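You operate a simulated robot arm through the tools that you are given. There is no shell and no other tool.

You run a simulated robot arm. Do the job below in one go: nothing can be reset, and whatever is moved stays where it is left.

TASK
Slip the bands over both silver tins and press their lids on.
Fine: each band on the tin of its size, before the lid.

Only the result counts: the job must be done as asked and must still hold three seconds after the hand-in. Knocking over, shifting, dropping, spilling or breaking anything else fails it. Lids that push on must go on centred and level and be pressed home; caps that screw on are set level and turned clockwise until they are tight.

THE ROBOT
A 6-joint arm with a two-finger parallel gripper, fixed in place. Base frame: the origin is on the floor under the middle of its stand, x ahead of it, y to its left, z up; the work surface is at about z = 0.85. Readings come in m, rad, newtons and seconds.
With the tool pointing down near the work surface it reaches from about 0.26 to 0.68 m from the base axis. Its first joint turns from -1.152 to 1.152 rad. Payload 2.9 kg.
The tool frame sits at the grasp point between the pads (the TCP): z along the fingers, y along the line on which they close. The tips reach 0.03 m beyond it. Largest opening 0.11 m; finger width 0.02, thickness 0.01; the body of the gripper, 0.048 by 0.112 m, starts 0.055 m behind the TCP.
Orientation is that of the tool frame in the base frame, as [roll, pitch, yaw] about the fixed x, y, z axes, in that order (R = Rz(yaw) Ry(pitch) Rx(roll)). With the fingers straight down and closing along the base's y, the tool's x points along the base's -x, its y along +y and its z along -z.

THE INTERFACE
- The arm moves only by the tool nudge_tool. Its argument "targets" is a list of rows, each an object of numbers (a shift or turn left out is 0, a gripper value left out holds the last): "tx", "ty", "tz": the shift along the base's x, y, z in m; "wx", "wy", "wz": the turn, a rotation vector about the base's x, y, z in rad. In form: [{"tx": .., "ty": .., "tz": .., "wx": .., "wy": .., "wz": ..}, ...]. A call has 1 to 20 rows; each row shifts and turns the commanded pose from where the row before left it. "grip" is the gripper command, from -1 (shut) to 1 (fully open), values between in proportion, set as the call begins (left out, the last holds). A row lasts 0.2 s, in which the tool goes at most 0.05 m and 0.15 rad; a call with a longer step from one row to the next is refused whole, and so is a gripper value outside its range. Where a pose cannot be reached the arm comes as near as it can. A force on the tool above 40 N (or 10 N above the force at the start of the call, whichever is more), or a blocked arm, ends the call early, and 0.2 s more pass. Each finger travels about 0.108 m/s and halts on what it meets, pressing with about 32 N; the grip force reading is that of the motor and also rises with nothing between the fingers. The clock runs only during rows and for 0.2 s after the last one: add rows that do not move to give the fingers time. The reply holds the time, the measured pose of the TCP, the force on the tool along the base axes, the opening and the grip force, in the units named above and with some noise, with the torque about the TCP (base axes, N m) and any sound that the robot's microphone picked up, and new pictures: "show" is both (left out), scene, wrist or none.
- Cameras (640 x 400 px; columns grow to the right, rows downward): "scene" is fixed at [0.0791, 0.437, 1.3848]; the picture's right is [-0.73, -0.69, 0.00], its down [-0.39, 0.41, -0.82] and it looks along [0.56, -0.60, -0.57] (base axes); focal length 299 px, centre (320, 200). "wrist" rides on the gripper at [0.072, 0.017, -0.103] in the tool frame; the picture's right is [-0.23, 0.97, 0.00], its down [-0.76, -0.18, -0.62] and it looks along [-0.61, -0.14, 0.78] (tool axes); focal length 222 px, centre (320, 200). There is no depth. A picture from a camera that has moved, and an enlarged one, comes with that camera's place and axes in the base frame and with its lens.
- inspect(camera, box): a new picture of the part [left, top, right, bottom] of that camera's present view, enlarged. The clock stands still meanwhile.
- hand_in(): hands the job in; it is judged then, once.

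Nothing tells you positions but the pictures and the camera data. Unless the task says otherwise, let go and move clear before handing in.

The tools are called after "Emit:" as name(argument=value, ...) on one line, values as JSON. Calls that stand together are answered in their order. nudge_tool: Moves the arm, as the interface text tells. Its arguments: {"type":"object","properties":{"targets":{"type":"array"},"grip":{"type":"number"},"show":{"type":"string","enum":["both","scene","wrist","none"]}},"required":["targets"]} The other tools are called the same way: inspect (camera, box) takes an enlarged picture of a part of a camera's view; hand_in () hands the job in.

At the start:

```text
t: 0.0
tool_pos: [0.3136, -0.163, 1.2057]
tcp_rot: [3.141, 0.001, -3.141]
wrist_force: [-0.2, -0.4, 0.5]
ft_torque: [0.0, -0.01, 0.0]
width: 0.1098
gripper_force: 0.0
```

scene: 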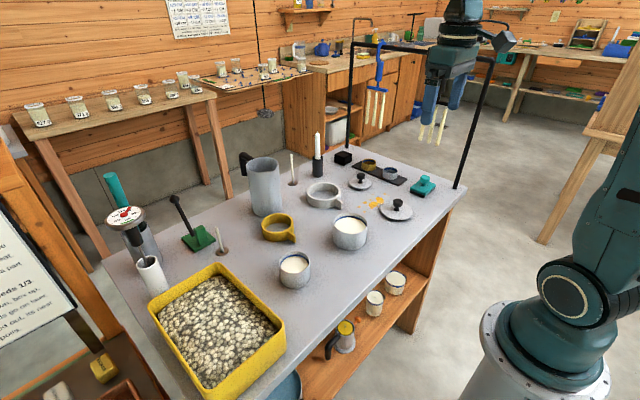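
wrist: 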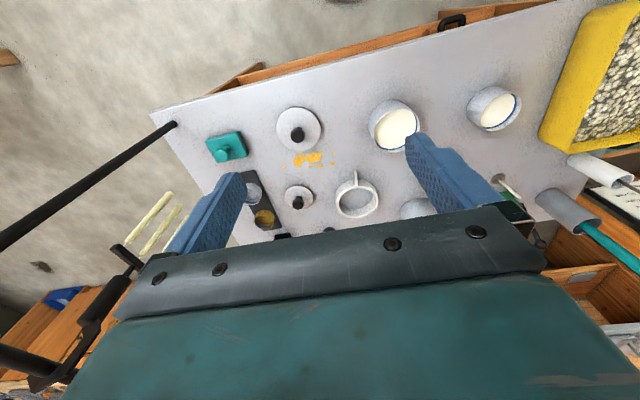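

I see a table with two silver tins holding white wax or cream, a yellow band with a tab, a silver/white band with a tab, and two lids with black knobs. I'll enlarge the views before estimating positions.

Emit:
inspect(camera="scene", box=[240, 160, 440, 285])

Emit:
inspect(camera="scene", box=[220, 120, 460, 270])

Emit:
inspect(camera="wrist", box=[180, 80, 560, 260])

```text
3.20 times, centred on (340, 222) of scene
camera zoom: at [0.0791, 0.437, 1.3848], right [-0.73, -0.69, 0.0], down [-0.39, 0.41, -0.82], along [0.56, -0.6, -0.57], focal length 957 px, centre (256, 128)
```

zoom: 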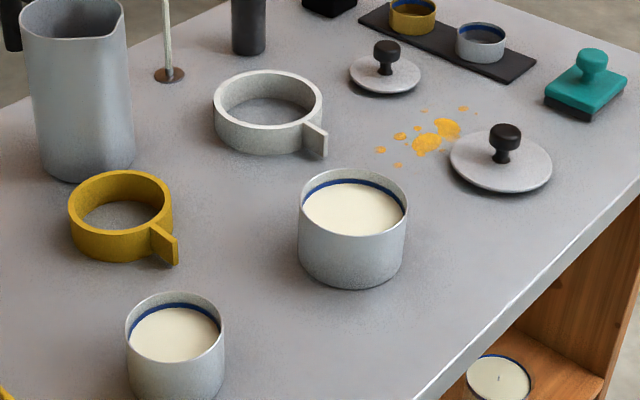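

```text
2.67 times, centred on (340, 195) of scene
camera zoom: at [0.0791, 0.437, 1.3848], right [-0.73, -0.69, 0.0], down [-0.39, 0.41, -0.82], along [0.56, -0.6, -0.57], focal length 797 px, centre (267, 213)
```

zoom: 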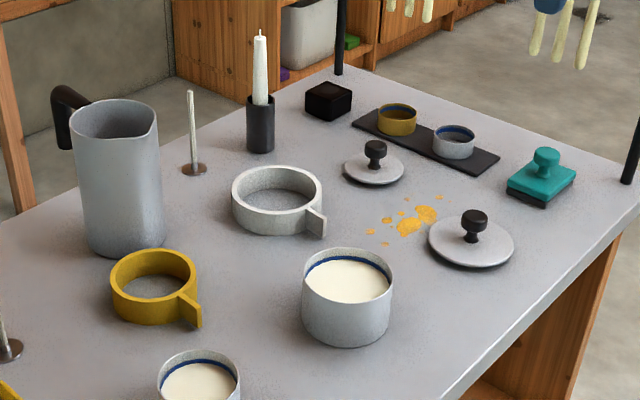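

```text
1.68 times, centred on (370, 170) of wrist
camera zoom: at [0.2389, -0.1466, 1.3104], right [0.23, 0.97, 0.0], down [0.76, -0.18, 0.62], along [0.61, -0.14, -0.78], focal length 374 px, centre (236, 250)
```

zoom: 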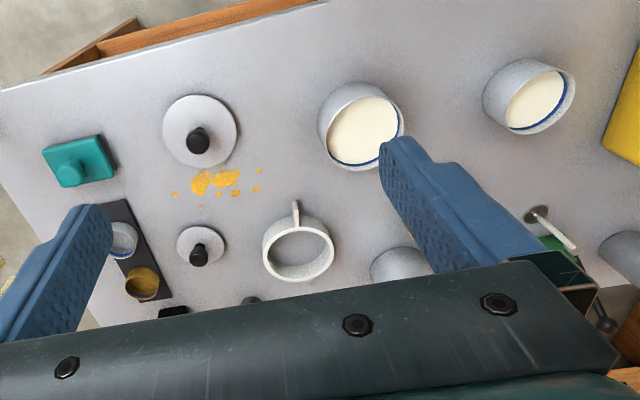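

The small tins on the black tray and the other items need a closer look, so I can be sure which tins, bands and lids belong to the job.

Emit:
inspect(camera="scene", box=[330, 145, 450, 220])

Emit:
inspect(camera="scene", box=[250, 170, 350, 250])

Emit:
inspect(camera="scene", box=[260, 210, 380, 295])

Emit:
inspect(camera="scene", box=[0, 180, 120, 400])

Emit:
inspect(camera="scene", box=[100, 120, 260, 300])

Emit:
inspect(camera="scene", box=[320, 260, 440, 360])

```text
5.33 times, centred on (390, 182) of scene
camera zoom: at [0.0791, 0.437, 1.3848], right [-0.73, -0.69, 0.0], down [-0.39, 0.41, -0.82], along [0.56, -0.6, -0.57], focal length 1594 px, centre (-53, 293)
```

zoom: 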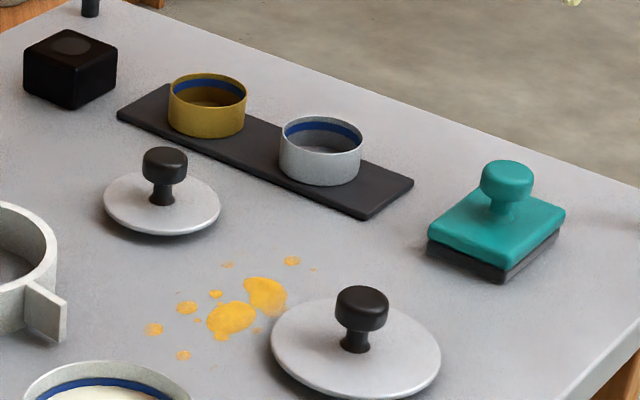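

```text
5.00 times, centred on (300, 210) of scene
camera zoom: at [0.0791, 0.437, 1.3848], right [-0.73, -0.69, 0.0], down [-0.39, 0.41, -0.82], along [0.56, -0.6, -0.57], focal length 1495 px, centre (420, 150)
```

zoom: 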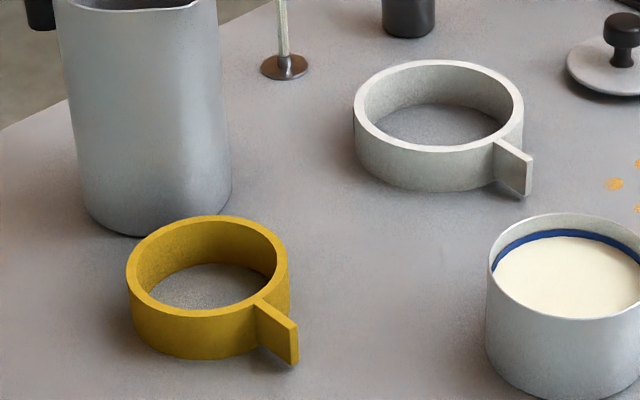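

```text
4.71 times, centred on (320, 252) of scene
camera zoom: at [0.0791, 0.437, 1.3848], right [-0.73, -0.69, 0.0], down [-0.39, 0.41, -0.82], along [0.56, -0.6, -0.57], focal length 1407 px, centre (320, -47)
```

zoom: 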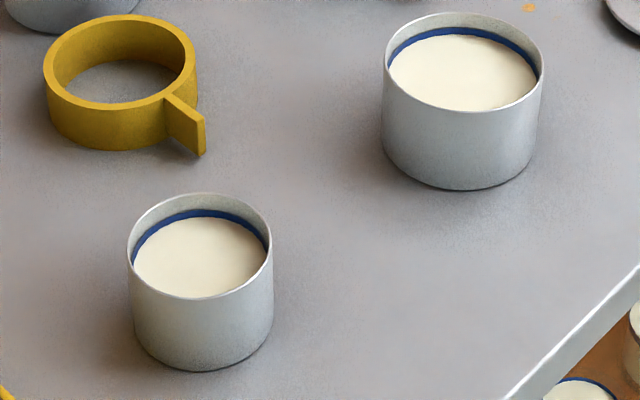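

```text
1.82 times, centred on (60, 290) of scene
camera zoom: at [0.0791, 0.437, 1.3848], right [-0.73, -0.69, 0.0], down [-0.39, 0.41, -0.82], along [0.56, -0.6, -0.57], focal length 544 px, centre (793, 36)
```

zoom: 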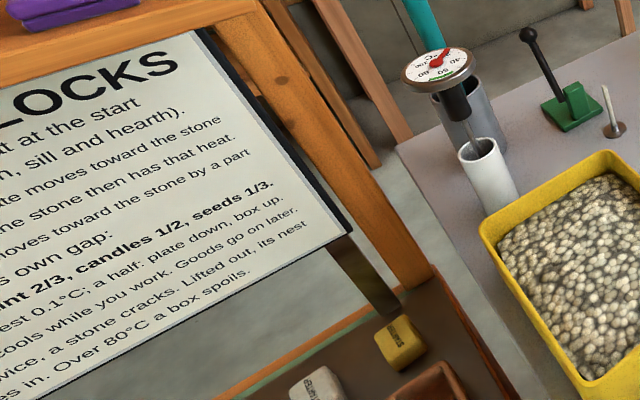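

```text
2.22 times, centred on (180, 210) of scene
camera zoom: at [0.0791, 0.437, 1.3848], right [-0.73, -0.69, 0.0], down [-0.39, 0.41, -0.82], along [0.56, -0.6, -0.57], focal length 664 px, centre (631, 178)
```

zoom: 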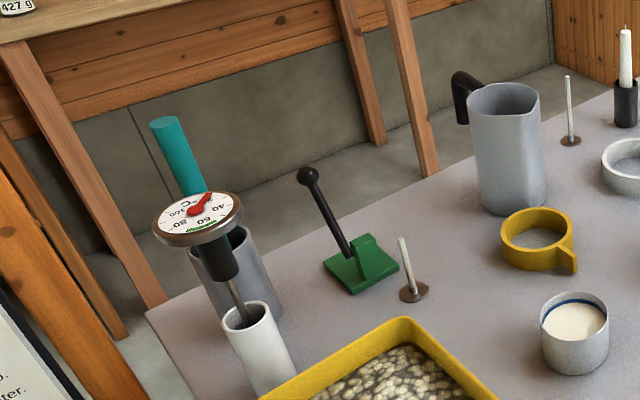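

```text
4.00 times, centred on (380, 310) of scene
camera zoom: at [0.0791, 0.437, 1.3848], right [-0.73, -0.69, 0.0], down [-0.39, 0.41, -0.82], along [0.56, -0.6, -0.57], focal length 1196 px, centre (80, -240)
```

zoom: 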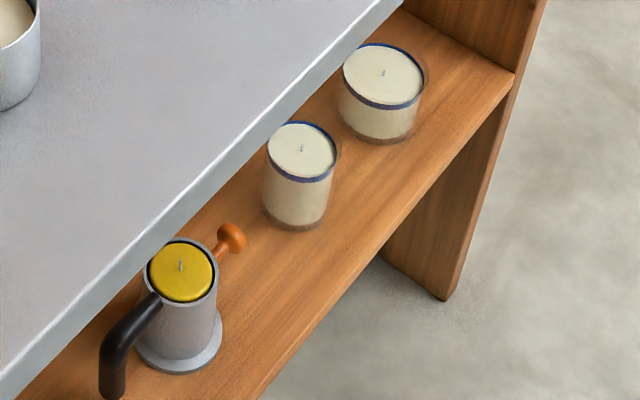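

The job involves the two large silver tins, the white and yellow bands with tabs, and the two knobbed lids. I put the white band near (0.607, -0.138), the large tin near (0.424, -0.043), the yellow band near (0.59, 0.063) and the small tin near (0.43, 0.147). The lids are near (0.40, -0.235) and (0.574, -0.285). Next I'll move the wrist camera in to look closely at the white band.

Emit:
nudge_tool(targets=[{"tx": 0.0202, "ty": 0.00465, "tz": -0.02}, {"tx": 0.0202, "ty": 0.00465, "tz": -0.02}, {"tx": 0.0202, "ty": 0.00465, "tz": -0.02}, {"tx": 0.0202, "ty": 0.00465, "tz": -0.02}, {"tx": 0.0202, "ty": 0.00465, "tz": -0.02}, {"tx": 0.0202, "ty": 0.00465, "tz": -0.02}, {"tx": 0.0202, "ty": 0.00465, "tz": -0.02}, {"tx": 0.0202, "ty": 0.00465, "tz": -0.02}, {"tx": 0.0202, "ty": 0.00465, "tz": -0.02}, {"tx": 0.0202, "ty": 0.00465, "tz": -0.02}, {}], grip=1)

```text
t: 2.4
tool_pos: [0.5144, -0.1172, 1.0074]
tcp_rot: [3.141, 0.0, -3.141]
wrist_force: [-1.0, -0.8, -0.8]
ft_torque: [0.0, 0.0, -0.02]
width: 0.1099
gripper_force: 0.1
camera wrist: at [0.4404, -0.0992, 1.1109], right [0.23, 0.97, 0.0], down [0.76, -0.18, 0.62], along [0.61, -0.14, -0.78], focal length 222 px, centre (320, 200)
```

scene: 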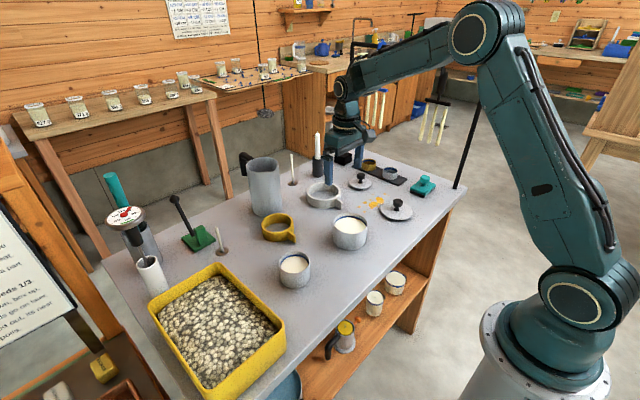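
wrist: 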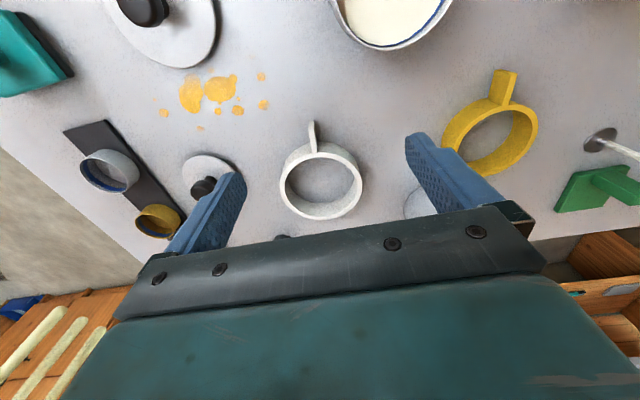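

I can see the white ring between the fingers, with its tab pointing back toward the robot; the yellow ring's tab also points back. I'll zoom in to measure both bands.

Emit:
inspect(camera="wrist", box=[250, 100, 410, 230])

Emit:
inspect(camera="wrist", box=[420, 50, 580, 200])

```text
3.08 times, centred on (330, 165) of wrist
camera zoom: at [0.4404, -0.0992, 1.1109], right [0.23, 0.97, 0.0], down [0.76, -0.18, 0.62], along [0.61, -0.14, -0.78], focal length 684 px, centre (289, 308)
```

zoom: 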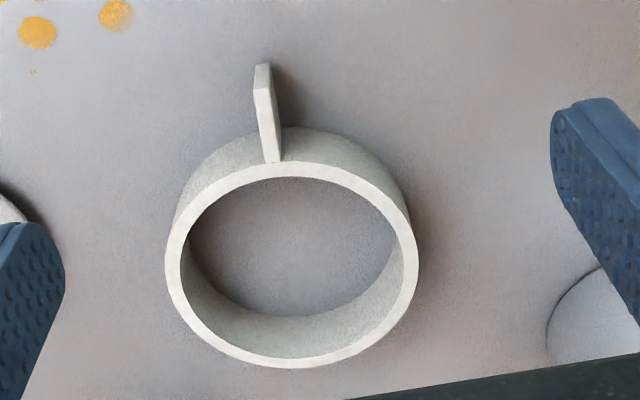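

```text
2.67 times, centred on (500, 125) of wrist
camera zoom: at [0.4404, -0.0992, 1.1109], right [0.23, 0.97, 0.0], down [0.76, -0.18, 0.62], along [0.61, -0.14, -0.78], focal length 592 px, centre (-160, 400)
```

zoom: 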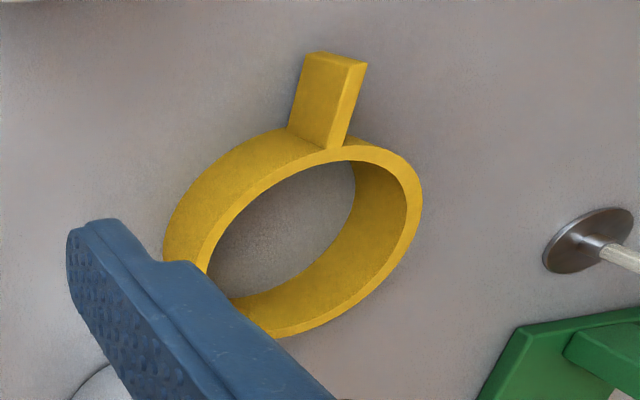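

I need a tighter zoom on the white tab to get its height, length and thickness.

Emit:
inspect(camera="wrist", box=[285, 110, 345, 160])

Emit:
inspect(camera="wrist", box=[270, 120, 380, 225])

Emit:
inspect(camera="scene", box=[295, 165, 355, 220])

Emit:
inspect(camera="scene", box=[255, 200, 315, 250])

```text
8.00 times, centred on (315, 135) of wrist
camera zoom: at [0.4404, -0.0992, 1.1109], right [0.23, 0.97, 0.0], down [0.76, -0.18, 0.62], along [0.61, -0.14, -0.78], focal length 1777 px, centre (360, 720)
```

zoom: 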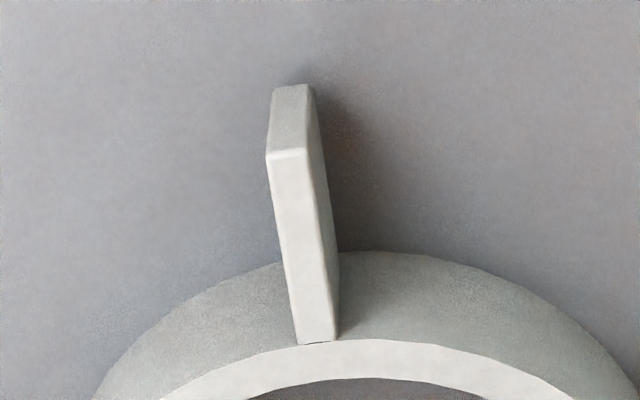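

```text
3.81 times, centred on (325, 172) of wrist
camera zoom: at [0.4404, -0.0992, 1.1109], right [0.23, 0.97, 0.0], down [0.76, -0.18, 0.62], along [0.61, -0.14, -0.78], focal length 846 px, centre (301, 305)
```

zoom: 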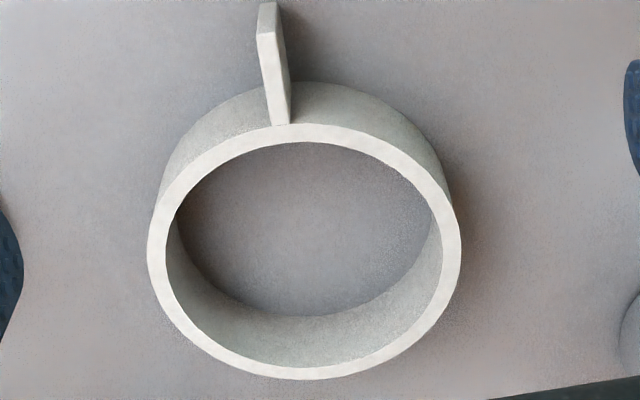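

```text
7.27 times, centred on (325, 192) of scene
camera zoom: at [0.0791, 0.437, 1.3848], right [-0.73, -0.69, 0.0], down [-0.39, 0.41, -0.82], along [0.56, -0.6, -0.57], focal length 2174 px, centre (284, 254)
```

zoom: 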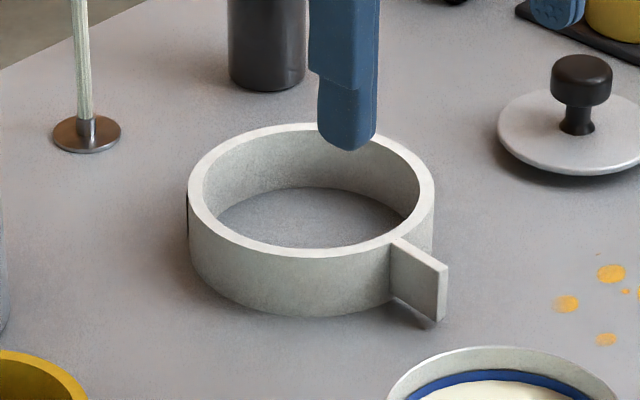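

```text
8.00 times, centred on (285, 225) of scene
camera zoom: at [0.0791, 0.437, 1.3848], right [-0.73, -0.69, 0.0], down [-0.39, 0.41, -0.82], along [0.56, -0.6, -0.57], focal length 2392 px, centre (600, 0)
```

zoom: 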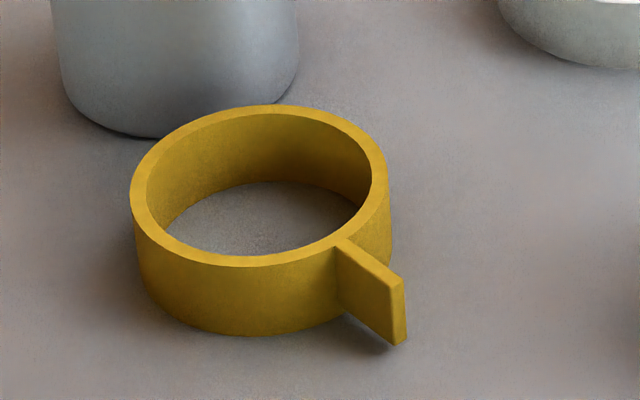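

The white band measures about 0.105 m outside diameter with its top at z≈0.881. Its centre is near (0.603, -0.136) and its 5 mm tab runs from x≈0.523 to 0.550. Next I'll look down on the large tin.

Emit:
nudge_tool(targets=[{"tx": -0.034, "ty": 0.0186, "tz": 0.005}, {"tx": -0.034, "ty": 0.0186, "tz": 0.005}, {"tx": -0.034, "ty": 0.0186, "tz": 0.005}, {"tx": -0.034, "ty": 0.0186, "tz": 0.005}, {"tx": -0.034, "ty": 0.0186, "tz": 0.005}, {}], show="wrist")

```text
t: 3.8
tool_pos: [0.3416, -0.0241, 1.0305]
tcp_rot: [3.141, 0.0, -3.14]
wrist_force: [0.2, -0.8, 0.6]
ft_torque: [0.02, 0.01, 0.02]
width: 0.1101
gripper_force: 0.0
camera wrist: at [0.2686, -0.0079, 1.1343], right [0.23, 0.97, 0.0], down [0.76, -0.18, 0.62], along [0.61, -0.14, -0.78], focal length 222 px, centre (320, 200)
```

wrist: 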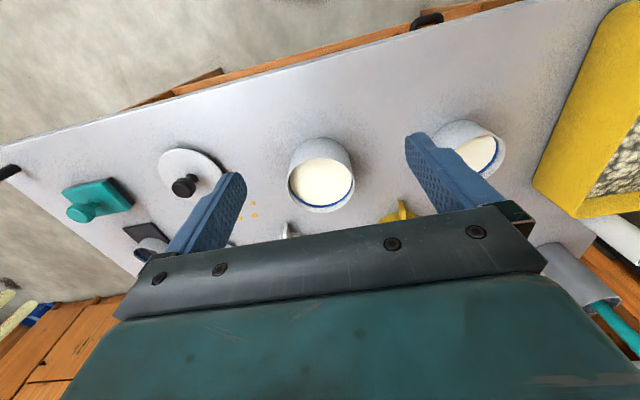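

Emit:
inspect(camera="wrist", box=[275, 130, 365, 220])

Emit:
inspect(camera="wrist", box=[150, 140, 230, 205])

```text
4.44 times, centred on (320, 175) of wrist
camera zoom: at [0.2686, -0.0079, 1.1343], right [0.23, 0.97, 0.0], down [0.76, -0.18, 0.62], along [0.61, -0.14, -0.78], focal length 987 px, centre (320, 311)
```

zoom: 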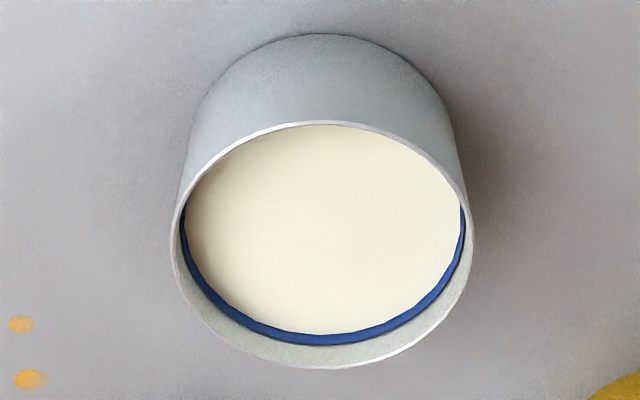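

```text
6.15 times, centred on (190, 172) of wrist
camera zoom: at [0.2686, -0.0079, 1.1343], right [0.23, 0.97, 0.0], down [0.76, -0.18, 0.62], along [0.61, -0.14, -0.78], focal length 1367 px, centre (1120, 369)
```

zoom: 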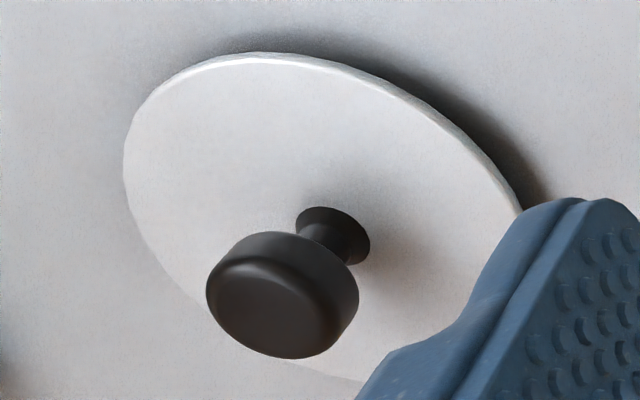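

The large tin's rim is at z≈0.905, its centre is near (0.427, -0.044) and its diameter is about 0.086 m. Next I'll view the small tin.

Emit:
nudge_tool(targets=[{"tx": 0.002, "ty": 0.038}, {"tx": 0.002, "ty": 0.038}, {"tx": 0.002, "ty": 0.038}, {"tx": 0.002, "ty": 0.038}, {"tx": 0.002, "ty": 0.038}, {}], show="wrist")

Emit:
inspect(camera="wrist", box=[270, 130, 370, 220])

```text
t: 5.2
tool_pos: [0.356, 0.1655, 1.0319]
tcp_rot: [-3.141, 0.0, -3.142]
wrist_force: [-0.4, 0.3, 0.5]
ft_torque: [0.02, -0.01, 0.01]
width: 0.1097
gripper_force: 0.0
camera wrist: at [0.2814, 0.1822, 1.1352], right [0.23, 0.97, 0.0], down [0.76, -0.18, 0.62], along [0.61, -0.14, -0.78], focal length 222 px, centre (320, 200)
```

wrist: 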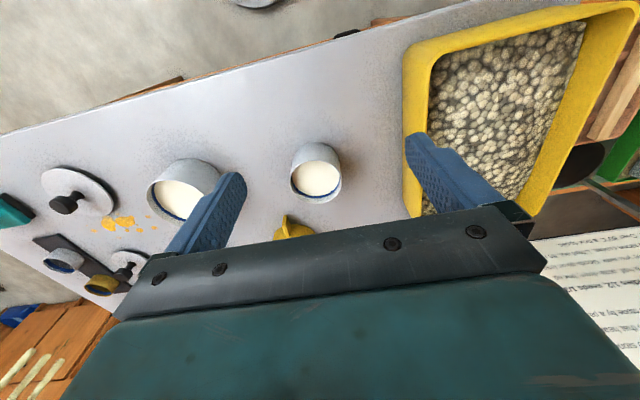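

```text
4.44 times, centred on (320, 175) of wrist
camera zoom: at [0.2814, 0.1822, 1.1352], right [0.23, 0.97, 0.0], down [0.76, -0.18, 0.62], along [0.61, -0.14, -0.78], focal length 987 px, centre (320, 311)
```

zoom: 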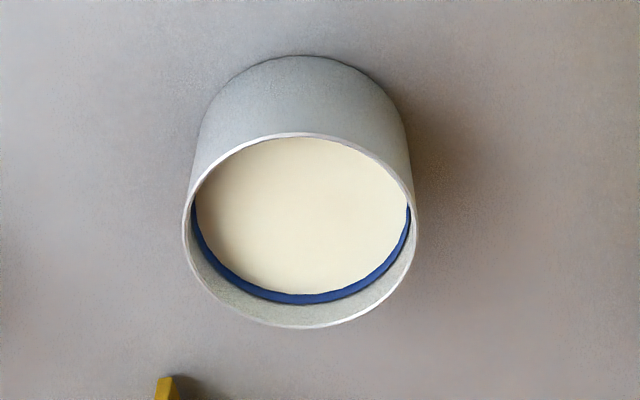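

The small tin has its rim near z≈0.90, its centre near (0.436, 0.140) and a diameter of about 0.067 m. Next I'll view the yellow band.

Emit:
nudge_tool(targets=[{"tx": 0.029, "ty": -0.0162, "tz": -0.005}, {"tx": 0.029, "ty": -0.0162, "tz": -0.005}, {"tx": 0.029, "ty": -0.0162, "tz": -0.005}, {"tx": 0.029, "ty": -0.0162, "tz": -0.005}, {"tx": 0.029, "ty": -0.0162, "tz": -0.005}, {}], show="wrist")

Emit:
inspect(camera="wrist", box=[260, 120, 380, 225])

Emit:
inspect(camera="wrist", box=[290, 115, 350, 165])

```text
t: 6.6
tool_pos: [0.5007, 0.0846, 1.0097]
tcp_rot: [3.141, 0.001, 3.14]
wrist_force: [0.5, -0.1, 0.5]
ft_torque: [0.01, -0.02, -0.01]
width: 0.1101
gripper_force: 0.0
camera wrist: at [0.4275, 0.1019, 1.1128], right [0.23, 0.97, 0.0], down [0.76, -0.18, 0.62], along [0.61, -0.14, -0.78], focal length 222 px, centre (320, 200)
```

wrist: 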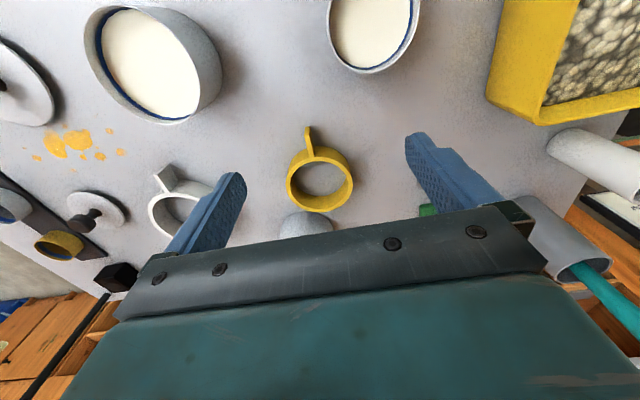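

```text
3.81 times, centred on (320, 172) of wrist
camera zoom: at [0.4275, 0.1019, 1.1128], right [0.23, 0.97, 0.0], down [0.76, -0.18, 0.62], along [0.61, -0.14, -0.78], focal length 846 px, centre (320, 305)
```

zoom: 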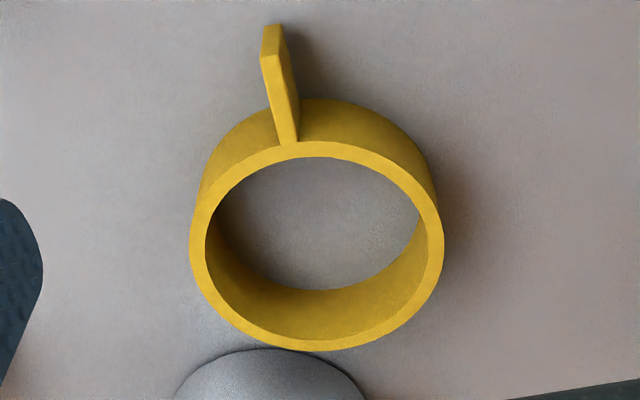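

```text
8.00 times, centred on (320, 140) of wrist
camera zoom: at [0.4275, 0.1019, 1.1128], right [0.23, 0.97, 0.0], down [0.76, -0.18, 0.62], along [0.61, -0.14, -0.78], focal length 1777 px, centre (320, 680)
```

zoom: 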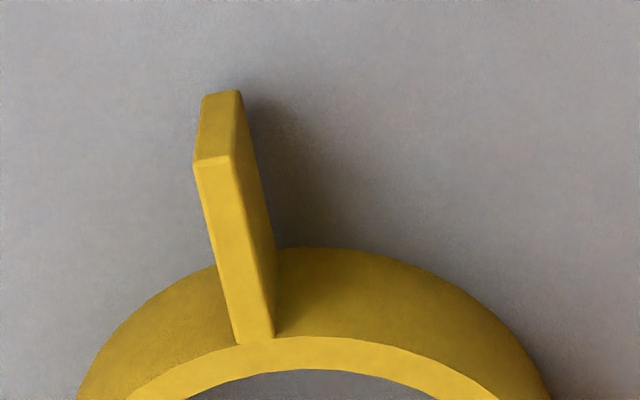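

The yellow band's outside diameter is about 0.0845 m, its centre is near (0.586, 0.063), and its tab is at (0.516 to 0.544, 0.065). I'll start with the white band: move above its tab, turn slightly to line up with it, and half-close the fingers.

Emit:
nudge_tool(targets=[{"tx": 0.0062, "ty": -0.0358, "tz": -0.004}, {"tx": 0.0062, "ty": -0.0358, "tz": -0.004}, {"tx": 0.0062, "ty": -0.0358, "tz": -0.004}, {"tx": 0.0062, "ty": -0.0358, "tz": -0.004}, {"tx": 0.0062, "ty": -0.0358, "tz": -0.004}, {"tx": 0.0062, "ty": -0.0358, "tz": -0.004, "wz": -0.087}, {}, {}], grip=-0.27)

Emit:
inspect(camera="wrist", box=[230, 100, 410, 220])

```text
t: 8.4
tool_pos: [0.5369, -0.1307, 0.9815]
tcp_rot: [-3.142, -0.001, 3.055]
wrist_force: [0.8, 0.2, 0.4]
ft_torque: [-0.02, -0.01, -0.01]
width: 0.0405
gripper_force: 0.0
camera wrist: at [0.4652, -0.1079, 1.0863], right [0.31, 0.95, 0.0], down [0.74, -0.24, 0.62], along [0.59, -0.19, -0.78], focal length 222 px, centre (320, 200)
```

scene: 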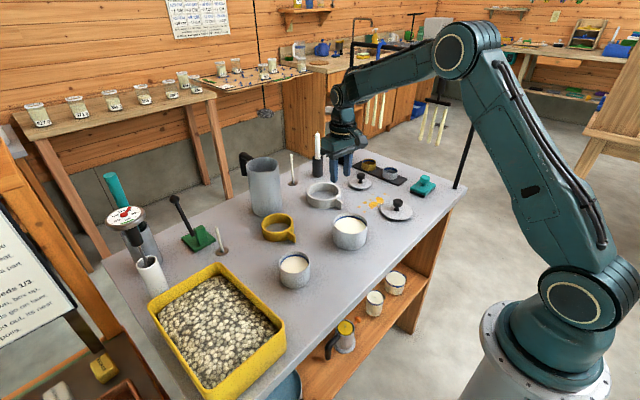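
wrist: 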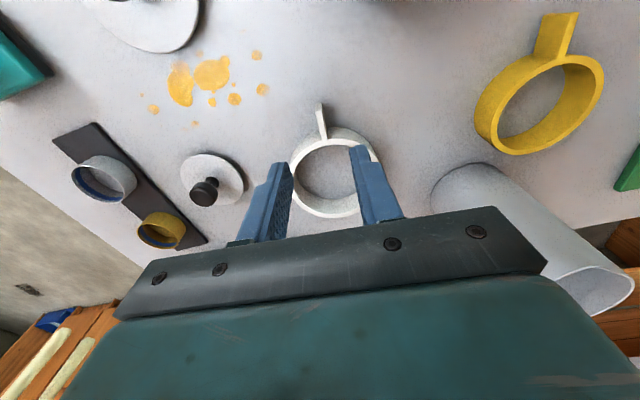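

```text
3.33 times, centred on (320, 160) of wrist
camera zoom: at [0.4652, -0.1079, 1.0863], right [0.31, 0.95, 0.0], down [0.74, -0.24, 0.62], along [0.59, -0.19, -0.78], focal length 740 px, centre (320, 333)
```

zoom: 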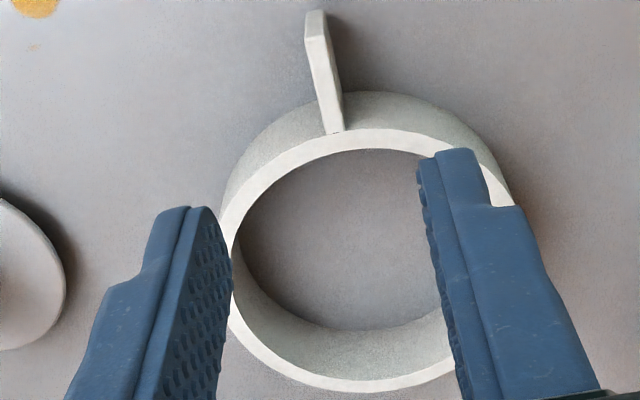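

The second view confirms the tab position, and the fingers straddle it. I'll descend and then check before closing.

Emit:
nudge_tool(targets=[{"tz": -0.023}, {"tz": -0.023}, {"tz": -0.023}, {"tz": -0.012}, {"tz": -0.01}, {}])

Emit:
inspect(camera="wrist", box=[230, 120, 410, 240])

Emit:
inspect(camera="scene", box=[295, 150, 375, 220])

```text
t: 9.8
tool_pos: [0.5374, -0.1314, 0.8892]
tcp_rot: [3.141, 0.0, 3.054]
wrist_force: [0.2, 0.2, 0.3]
ft_torque: [-0.01, -0.01, -0.01]
width: 0.0401
gripper_force: 0.0
camera wrist: at [0.4654, -0.1077, 0.9933], right [0.31, 0.95, 0.0], down [0.74, -0.24, 0.62], along [0.59, -0.19, -0.78], focal length 222 px, centre (320, 200)
```

scene: 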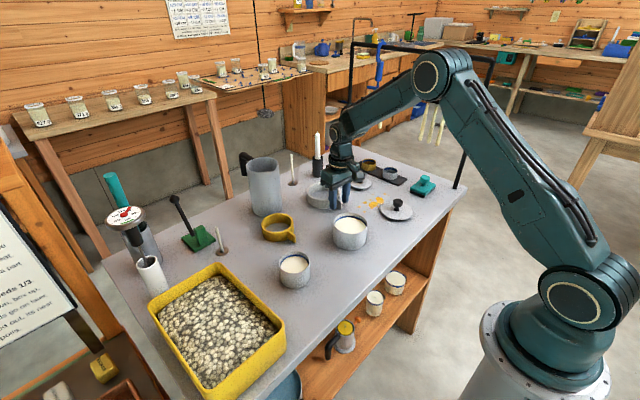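
wrist: 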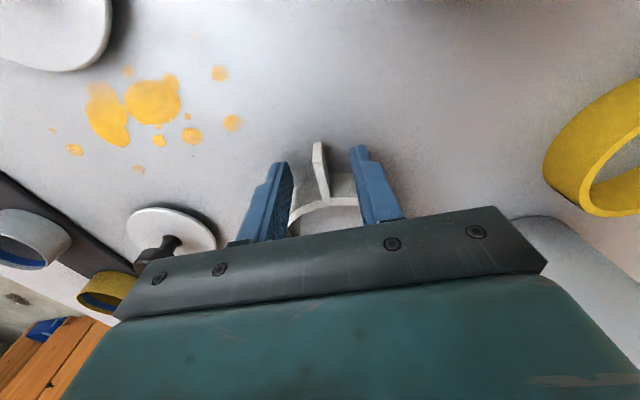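

```text
3.33 times, centred on (320, 180) of wrist
camera zoom: at [0.4654, -0.1077, 0.9933], right [0.31, 0.95, 0.0], down [0.74, -0.24, 0.62], along [0.59, -0.19, -0.78], focal length 740 px, centre (320, 267)
```

zoom: 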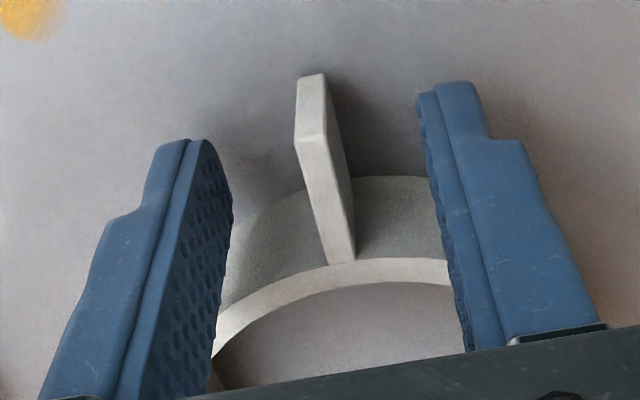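

```text
5.71 times, centred on (335, 185) of scene
camera zoom: at [0.0791, 0.437, 1.3848], right [-0.73, -0.69, 0.0], down [-0.39, 0.41, -0.82], along [0.56, -0.6, -0.57], focal length 1708 px, centre (234, 286)
```

zoom: 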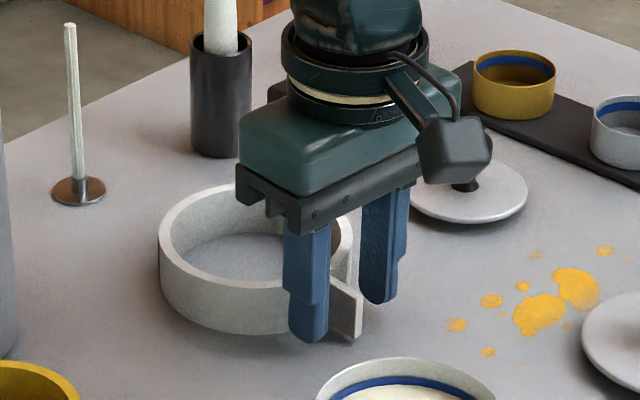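

The tab sits between the fingers with the tips just above the table. I'm closing on it now.

Emit:
nudge_tool(targets=[{}, {}, {}, {}], grip=-1, show="wrist")

Emit:
inspect(camera="wrist", box=[230, 120, 410, 240])

```text
t: 10.8
tool_pos: [0.537, -0.1312, 0.8894]
tcp_rot: [3.141, 0.0, 3.055]
wrist_force: [-0.3, -0.4, 0.3]
ft_torque: [-0.05, 0.01, -0.02]
width: 0.0041
gripper_force: 31.8
camera wrist: at [0.4655, -0.1077, 0.9935], right [0.31, 0.95, 0.0], down [0.74, -0.24, 0.62], along [0.59, -0.19, -0.78], focal length 222 px, centre (320, 200)
```

wrist: 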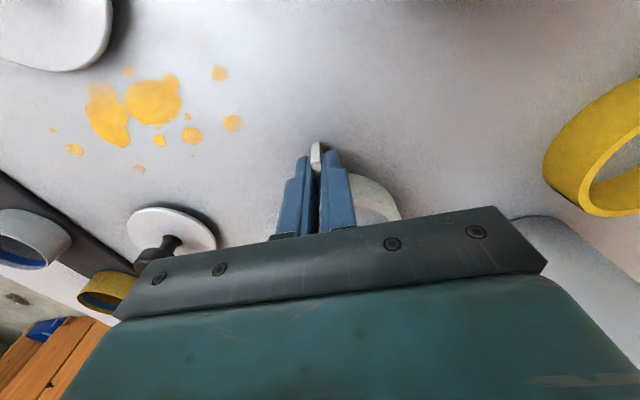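

```text
3.33 times, centred on (320, 180) of wrist
camera zoom: at [0.4655, -0.1077, 0.9935], right [0.31, 0.95, 0.0], down [0.74, -0.24, 0.62], along [0.59, -0.19, -0.78], focal length 740 px, centre (320, 267)
```

zoom: 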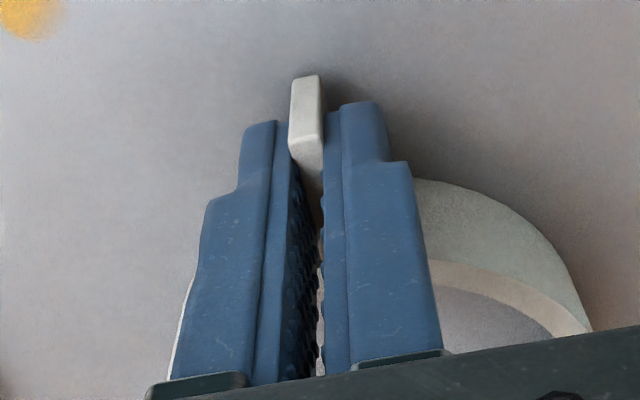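

I have the tab at about 4 mm width with the full 32 N. Next I'll lift it and check how the ring hangs.

Emit:
nudge_tool(targets=[{"tz": 0.01}, {"tz": 0.02}, {"tz": 0.03}, {"tz": 0.03}, {}])

Emit:
inspect(camera="scene", box=[280, 120, 390, 210])

Emit:
inspect(camera="wrist", box=[210, 100, 430, 250])

```text
t: 12.0
tool_pos: [0.5365, -0.1311, 0.9813]
tcp_rot: [3.141, -0.003, 3.055]
wrist_force: [-0.5, -0.4, -0.3]
ft_torque: [-0.03, -0.01, 0.0]
width: 0.0041
gripper_force: 31.6
camera wrist: at [0.4645, -0.1076, 1.0849], right [0.31, 0.95, 0.0], down [0.74, -0.24, 0.62], along [0.59, -0.19, -0.78], focal length 222 px, centre (320, 200)
```

scene: 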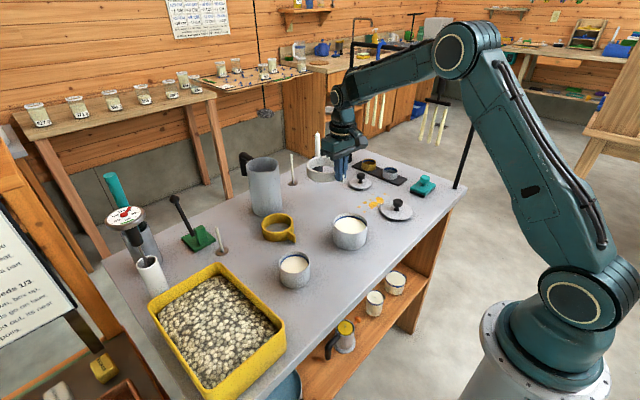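
wrist: 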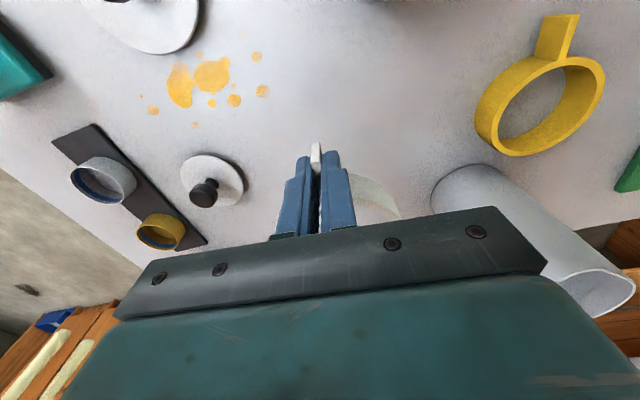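

```text
4.44 times, centred on (335, 165) of scene
camera zoom: at [0.0791, 0.437, 1.3848], right [-0.73, -0.69, 0.0], down [-0.39, 0.41, -0.82], along [0.56, -0.6, -0.57], focal length 1329 px, centre (253, 356)
```

zoom: 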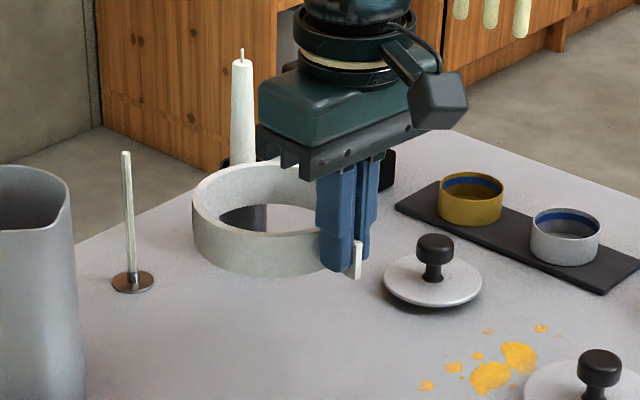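

```text
2.67 times, centred on (320, 175) of wrist
camera zoom: at [0.4645, -0.1076, 1.0849], right [0.31, 0.95, 0.0], down [0.74, -0.24, 0.62], along [0.59, -0.19, -0.78], focal length 592 px, centre (320, 267)
```

zoom: 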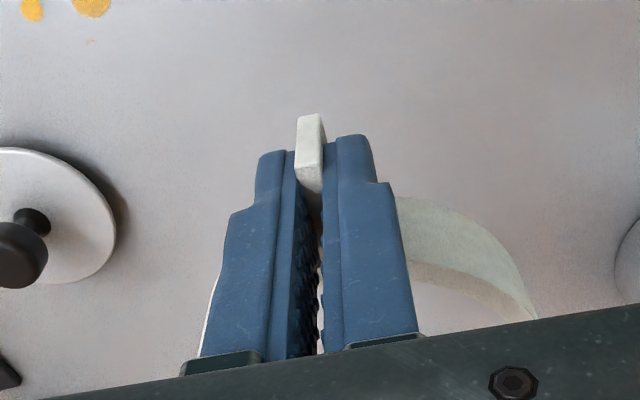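

The ring hangs level. Next I'll carry it over the large tin, still about 3.5 cm above its rim.

Emit:
nudge_tool(targets=[{"tx": -0.0249, "ty": 0.0132}, {"tx": -0.0349, "ty": 0.0184}, {"tx": -0.0349, "ty": 0.0184}, {"tx": -0.0349, "ty": 0.0184}, {"tx": -0.0249, "ty": 0.0132}, {"tx": -0.02, "ty": 0.0104}, {}, {}])

Emit:
inspect(camera="scene", box=[300, 170, 400, 260])

Emit:
inspect(camera="wrist", box=[210, 80, 430, 250])

```text
t: 13.8
tool_pos: [0.3617, -0.038, 0.981]
tcp_rot: [3.141, 0.001, 3.054]
wrist_force: [-0.2, -0.6, -0.3]
ft_torque: [-0.01, 0.04, -0.01]
width: 0.0041
gripper_force: 31.7
camera wrist: at [0.2902, -0.0148, 1.0847], right [0.31, 0.95, 0.0], down [0.74, -0.24, 0.62], along [0.59, -0.19, -0.78], focal length 222 px, centre (320, 200)
```

scene: 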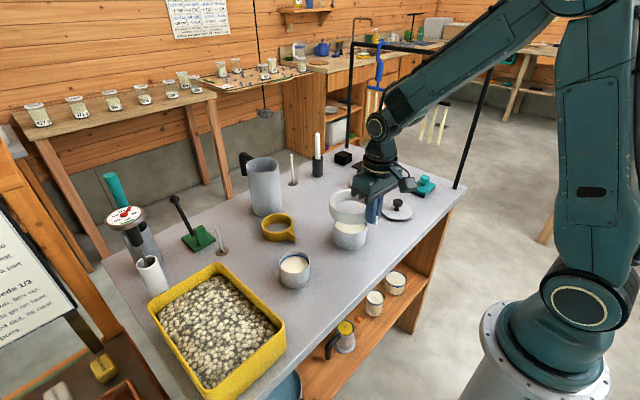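
wrist: 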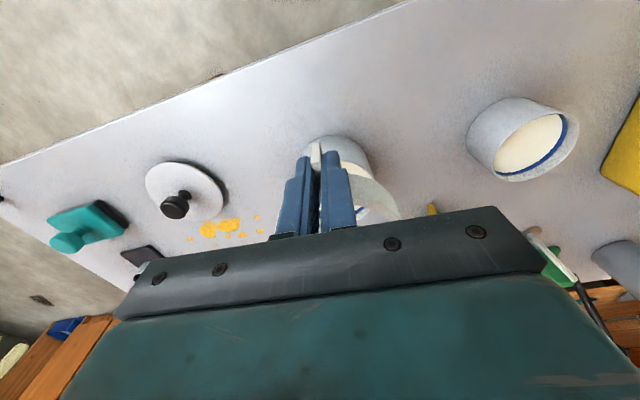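

```text
4.44 times, centred on (350, 215) of scene
camera zoom: at [0.0791, 0.437, 1.3848], right [-0.73, -0.69, 0.0], down [-0.39, 0.41, -0.82], along [0.56, -0.6, -0.57], focal length 1329 px, centre (187, 133)
```

zoom: 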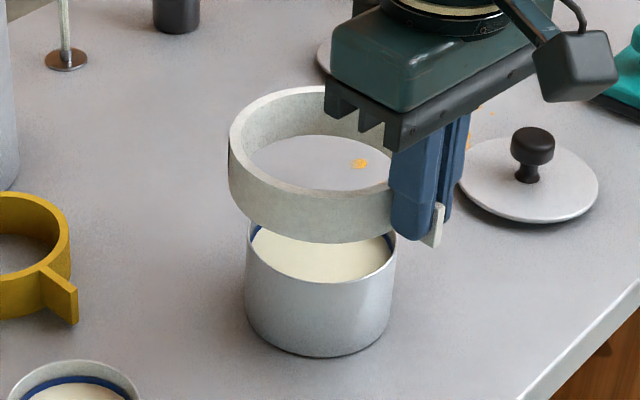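

```text
2.35 times, centred on (320, 165) of wrist
camera zoom: at [0.2902, -0.0148, 1.0847], right [0.31, 0.95, 0.0], down [0.74, -0.24, 0.62], along [0.59, -0.19, -0.78], focal length 523 px, centre (320, 282)
```

zoom: 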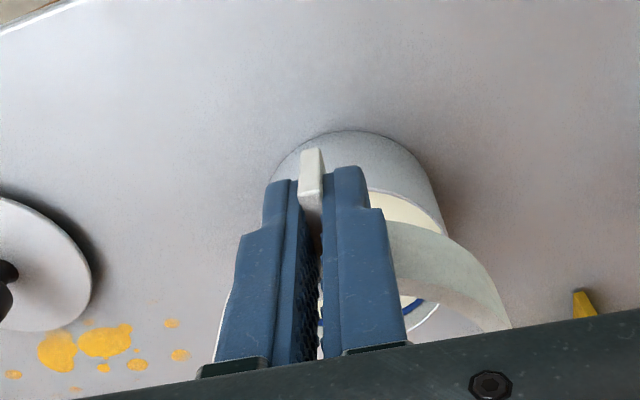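

The ring projects to within about 1–2 mm of centred over the tin. I'll zoom in to confirm before lowering it.

Emit:
inspect(camera="scene", box=[325, 175, 400, 235])

Emit:
inspect(camera="wrist", box=[285, 120, 415, 230])

```text
6.67 times, centred on (362, 205) of scene
camera zoom: at [0.0791, 0.437, 1.3848], right [-0.73, -0.69, 0.0], down [-0.39, 0.41, -0.82], along [0.56, -0.6, -0.57], focal length 1993 px, centre (37, 167)
```

zoom: 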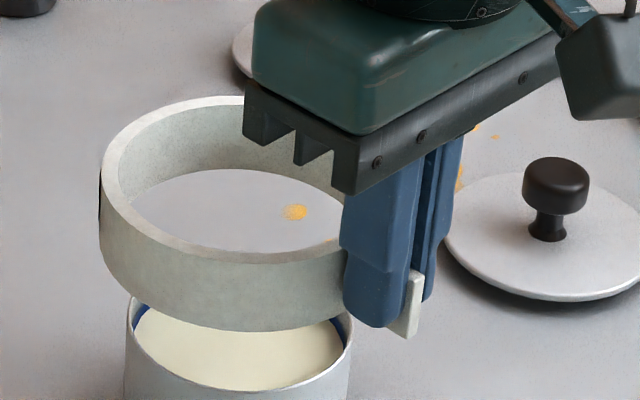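

```text
3.64 times, centred on (350, 175) of wrist
camera zoom: at [0.2902, -0.0148, 1.0847], right [0.31, 0.95, 0.0], down [0.74, -0.24, 0.62], along [0.59, -0.19, -0.78], focal length 808 px, centre (211, 291)
```

zoom: 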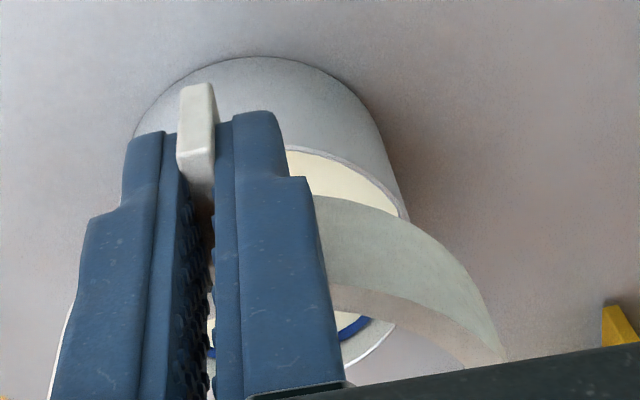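

The alignment looks good, apart from a 1 mm correction. I'll lower to just above the rim and look again.

Emit:
nudge_tool(targets=[{"tx": -0.001, "tz": -0.01}, {"tz": -0.01}, {"tz": -0.01}, {}], show="none")

Emit:
inspect(camera="scene", box=[325, 185, 400, 255])

Emit:
inspect(camera="wrist", box=[285, 120, 415, 230])

```text
t: 14.8
tool_pos: [0.3611, -0.0386, 0.9509]
tcp_rot: [-3.141, 0.0, 3.055]
wrist_force: [0.8, 0.2, -0.4]
ft_torque: [0.0, 0.03, 0.02]
width: 0.0041
gripper_force: 31.7
```

```text
5.71 times, centred on (362, 220) of scene
camera zoom: at [0.0791, 0.437, 1.3848], right [-0.73, -0.69, 0.0], down [-0.39, 0.41, -0.82], along [0.56, -0.6, -0.57], focal length 1708 px, centre (77, 86)
```

zoom: 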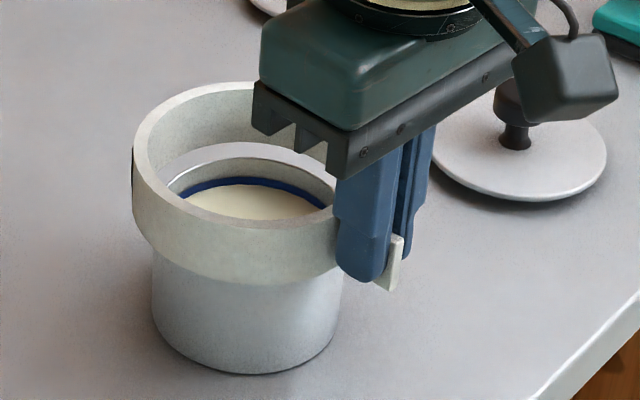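

```text
3.64 times, centred on (350, 175) of wrist
camera zoom: at [0.289, -0.0149, 1.0547], right [0.31, 0.95, 0.0], down [0.74, -0.24, 0.62], along [0.59, -0.19, -0.78], focal length 808 px, centre (211, 291)
```

zoom: 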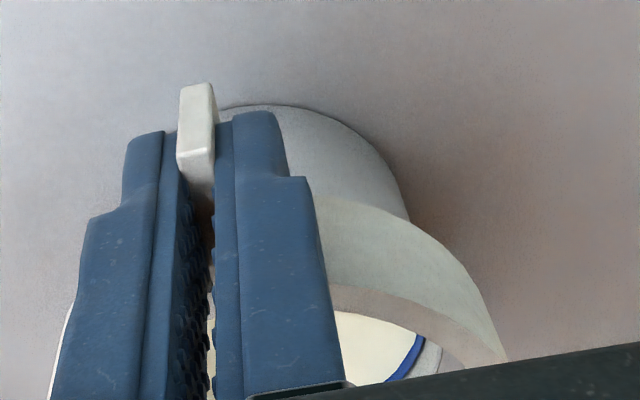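

The ring is centred around the tin. I'll lower it further and watch the force.

Emit:
nudge_tool(targets=[{"tz": -0.006}, {"tz": -0.006}, {"tz": -0.008}, {"tz": -0.01}, {"tz": -0.01}, {"tz": -0.01}, {}])

Emit:
inspect(camera="scene", box=[325, 195, 400, 260])

```text
t: 16.4
tool_pos: [0.3615, -0.0387, 0.9009]
tcp_rot: [-3.14, 0.0, 3.054]
wrist_force: [0.4, 0.1, -0.8]
ft_torque: [-0.01, 0.03, 0.01]
width: 0.0043
gripper_force: 31.7
camera wrist: at [0.2888, -0.0148, 1.0047], right [0.31, 0.95, 0.0], down [0.74, -0.24, 0.62], along [0.59, -0.19, -0.78], focal length 222 px, centre (320, 200)
```

scene: 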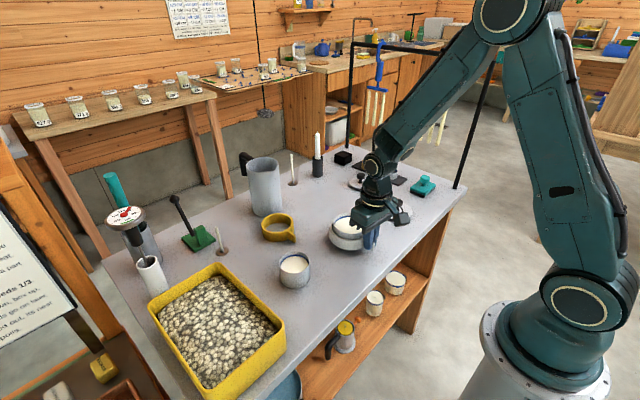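
wrist: 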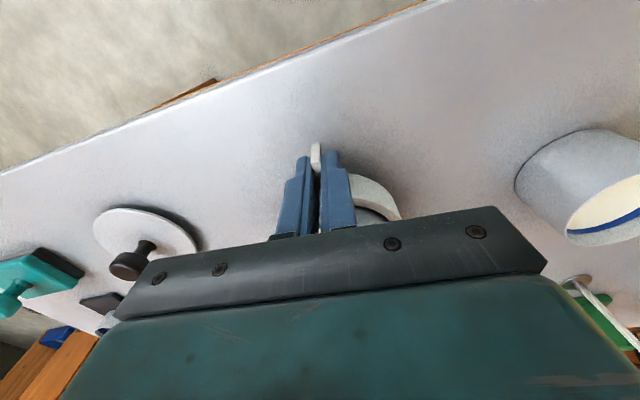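

```text
6.15 times, centred on (362, 228) of scene
camera zoom: at [0.0791, 0.437, 1.3848], right [-0.73, -0.69, 0.0], down [-0.39, 0.41, -0.82], along [0.56, -0.6, -0.57], focal length 1840 px, centre (58, 31)
```

zoom: 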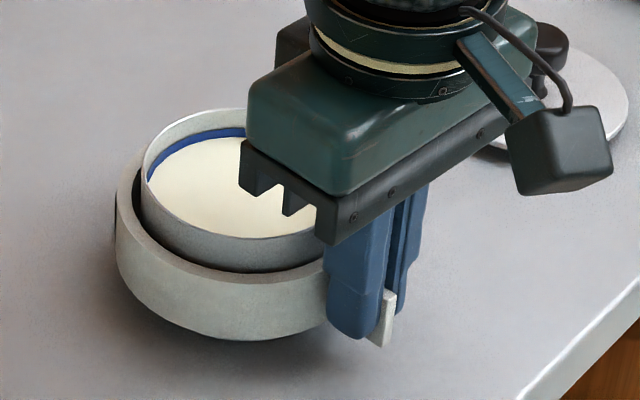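

The band is around the tin with an even gap, and about 1 cm is left to the table. I'll lower the last part gently.

Emit:
nudge_tool(targets=[{"tz": -0.004}, {"tz": -0.003}, {"tz": -0.003}, {}], show="none")

Emit:
inspect(camera="scene", box=[325, 195, 400, 260])

```text
t: 17.4
tool_pos: [0.3605, -0.0383, 0.8911]
tcp_rot: [-3.141, 0.0, 3.055]
wrist_force: [0.1, -0.1, 0.4]
ft_torque: [0.0, 0.0, -0.04]
width: 0.0042
gripper_force: 31.7
```

```text
6.15 times, centred on (362, 228) of scene
camera zoom: at [0.0791, 0.437, 1.3848], right [-0.73, -0.69, 0.0], down [-0.39, 0.41, -0.82], along [0.56, -0.6, -0.57], focal length 1840 px, centre (58, 31)
```

zoom: 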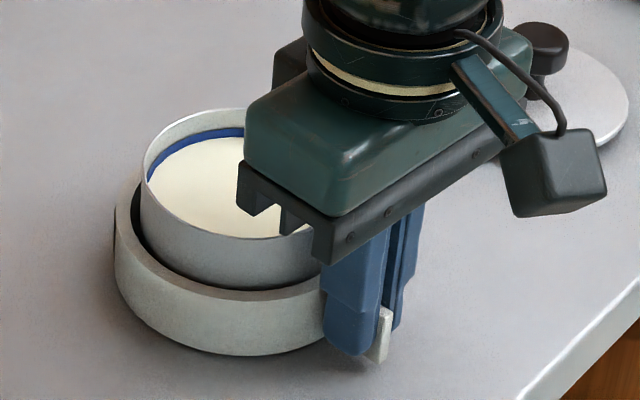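

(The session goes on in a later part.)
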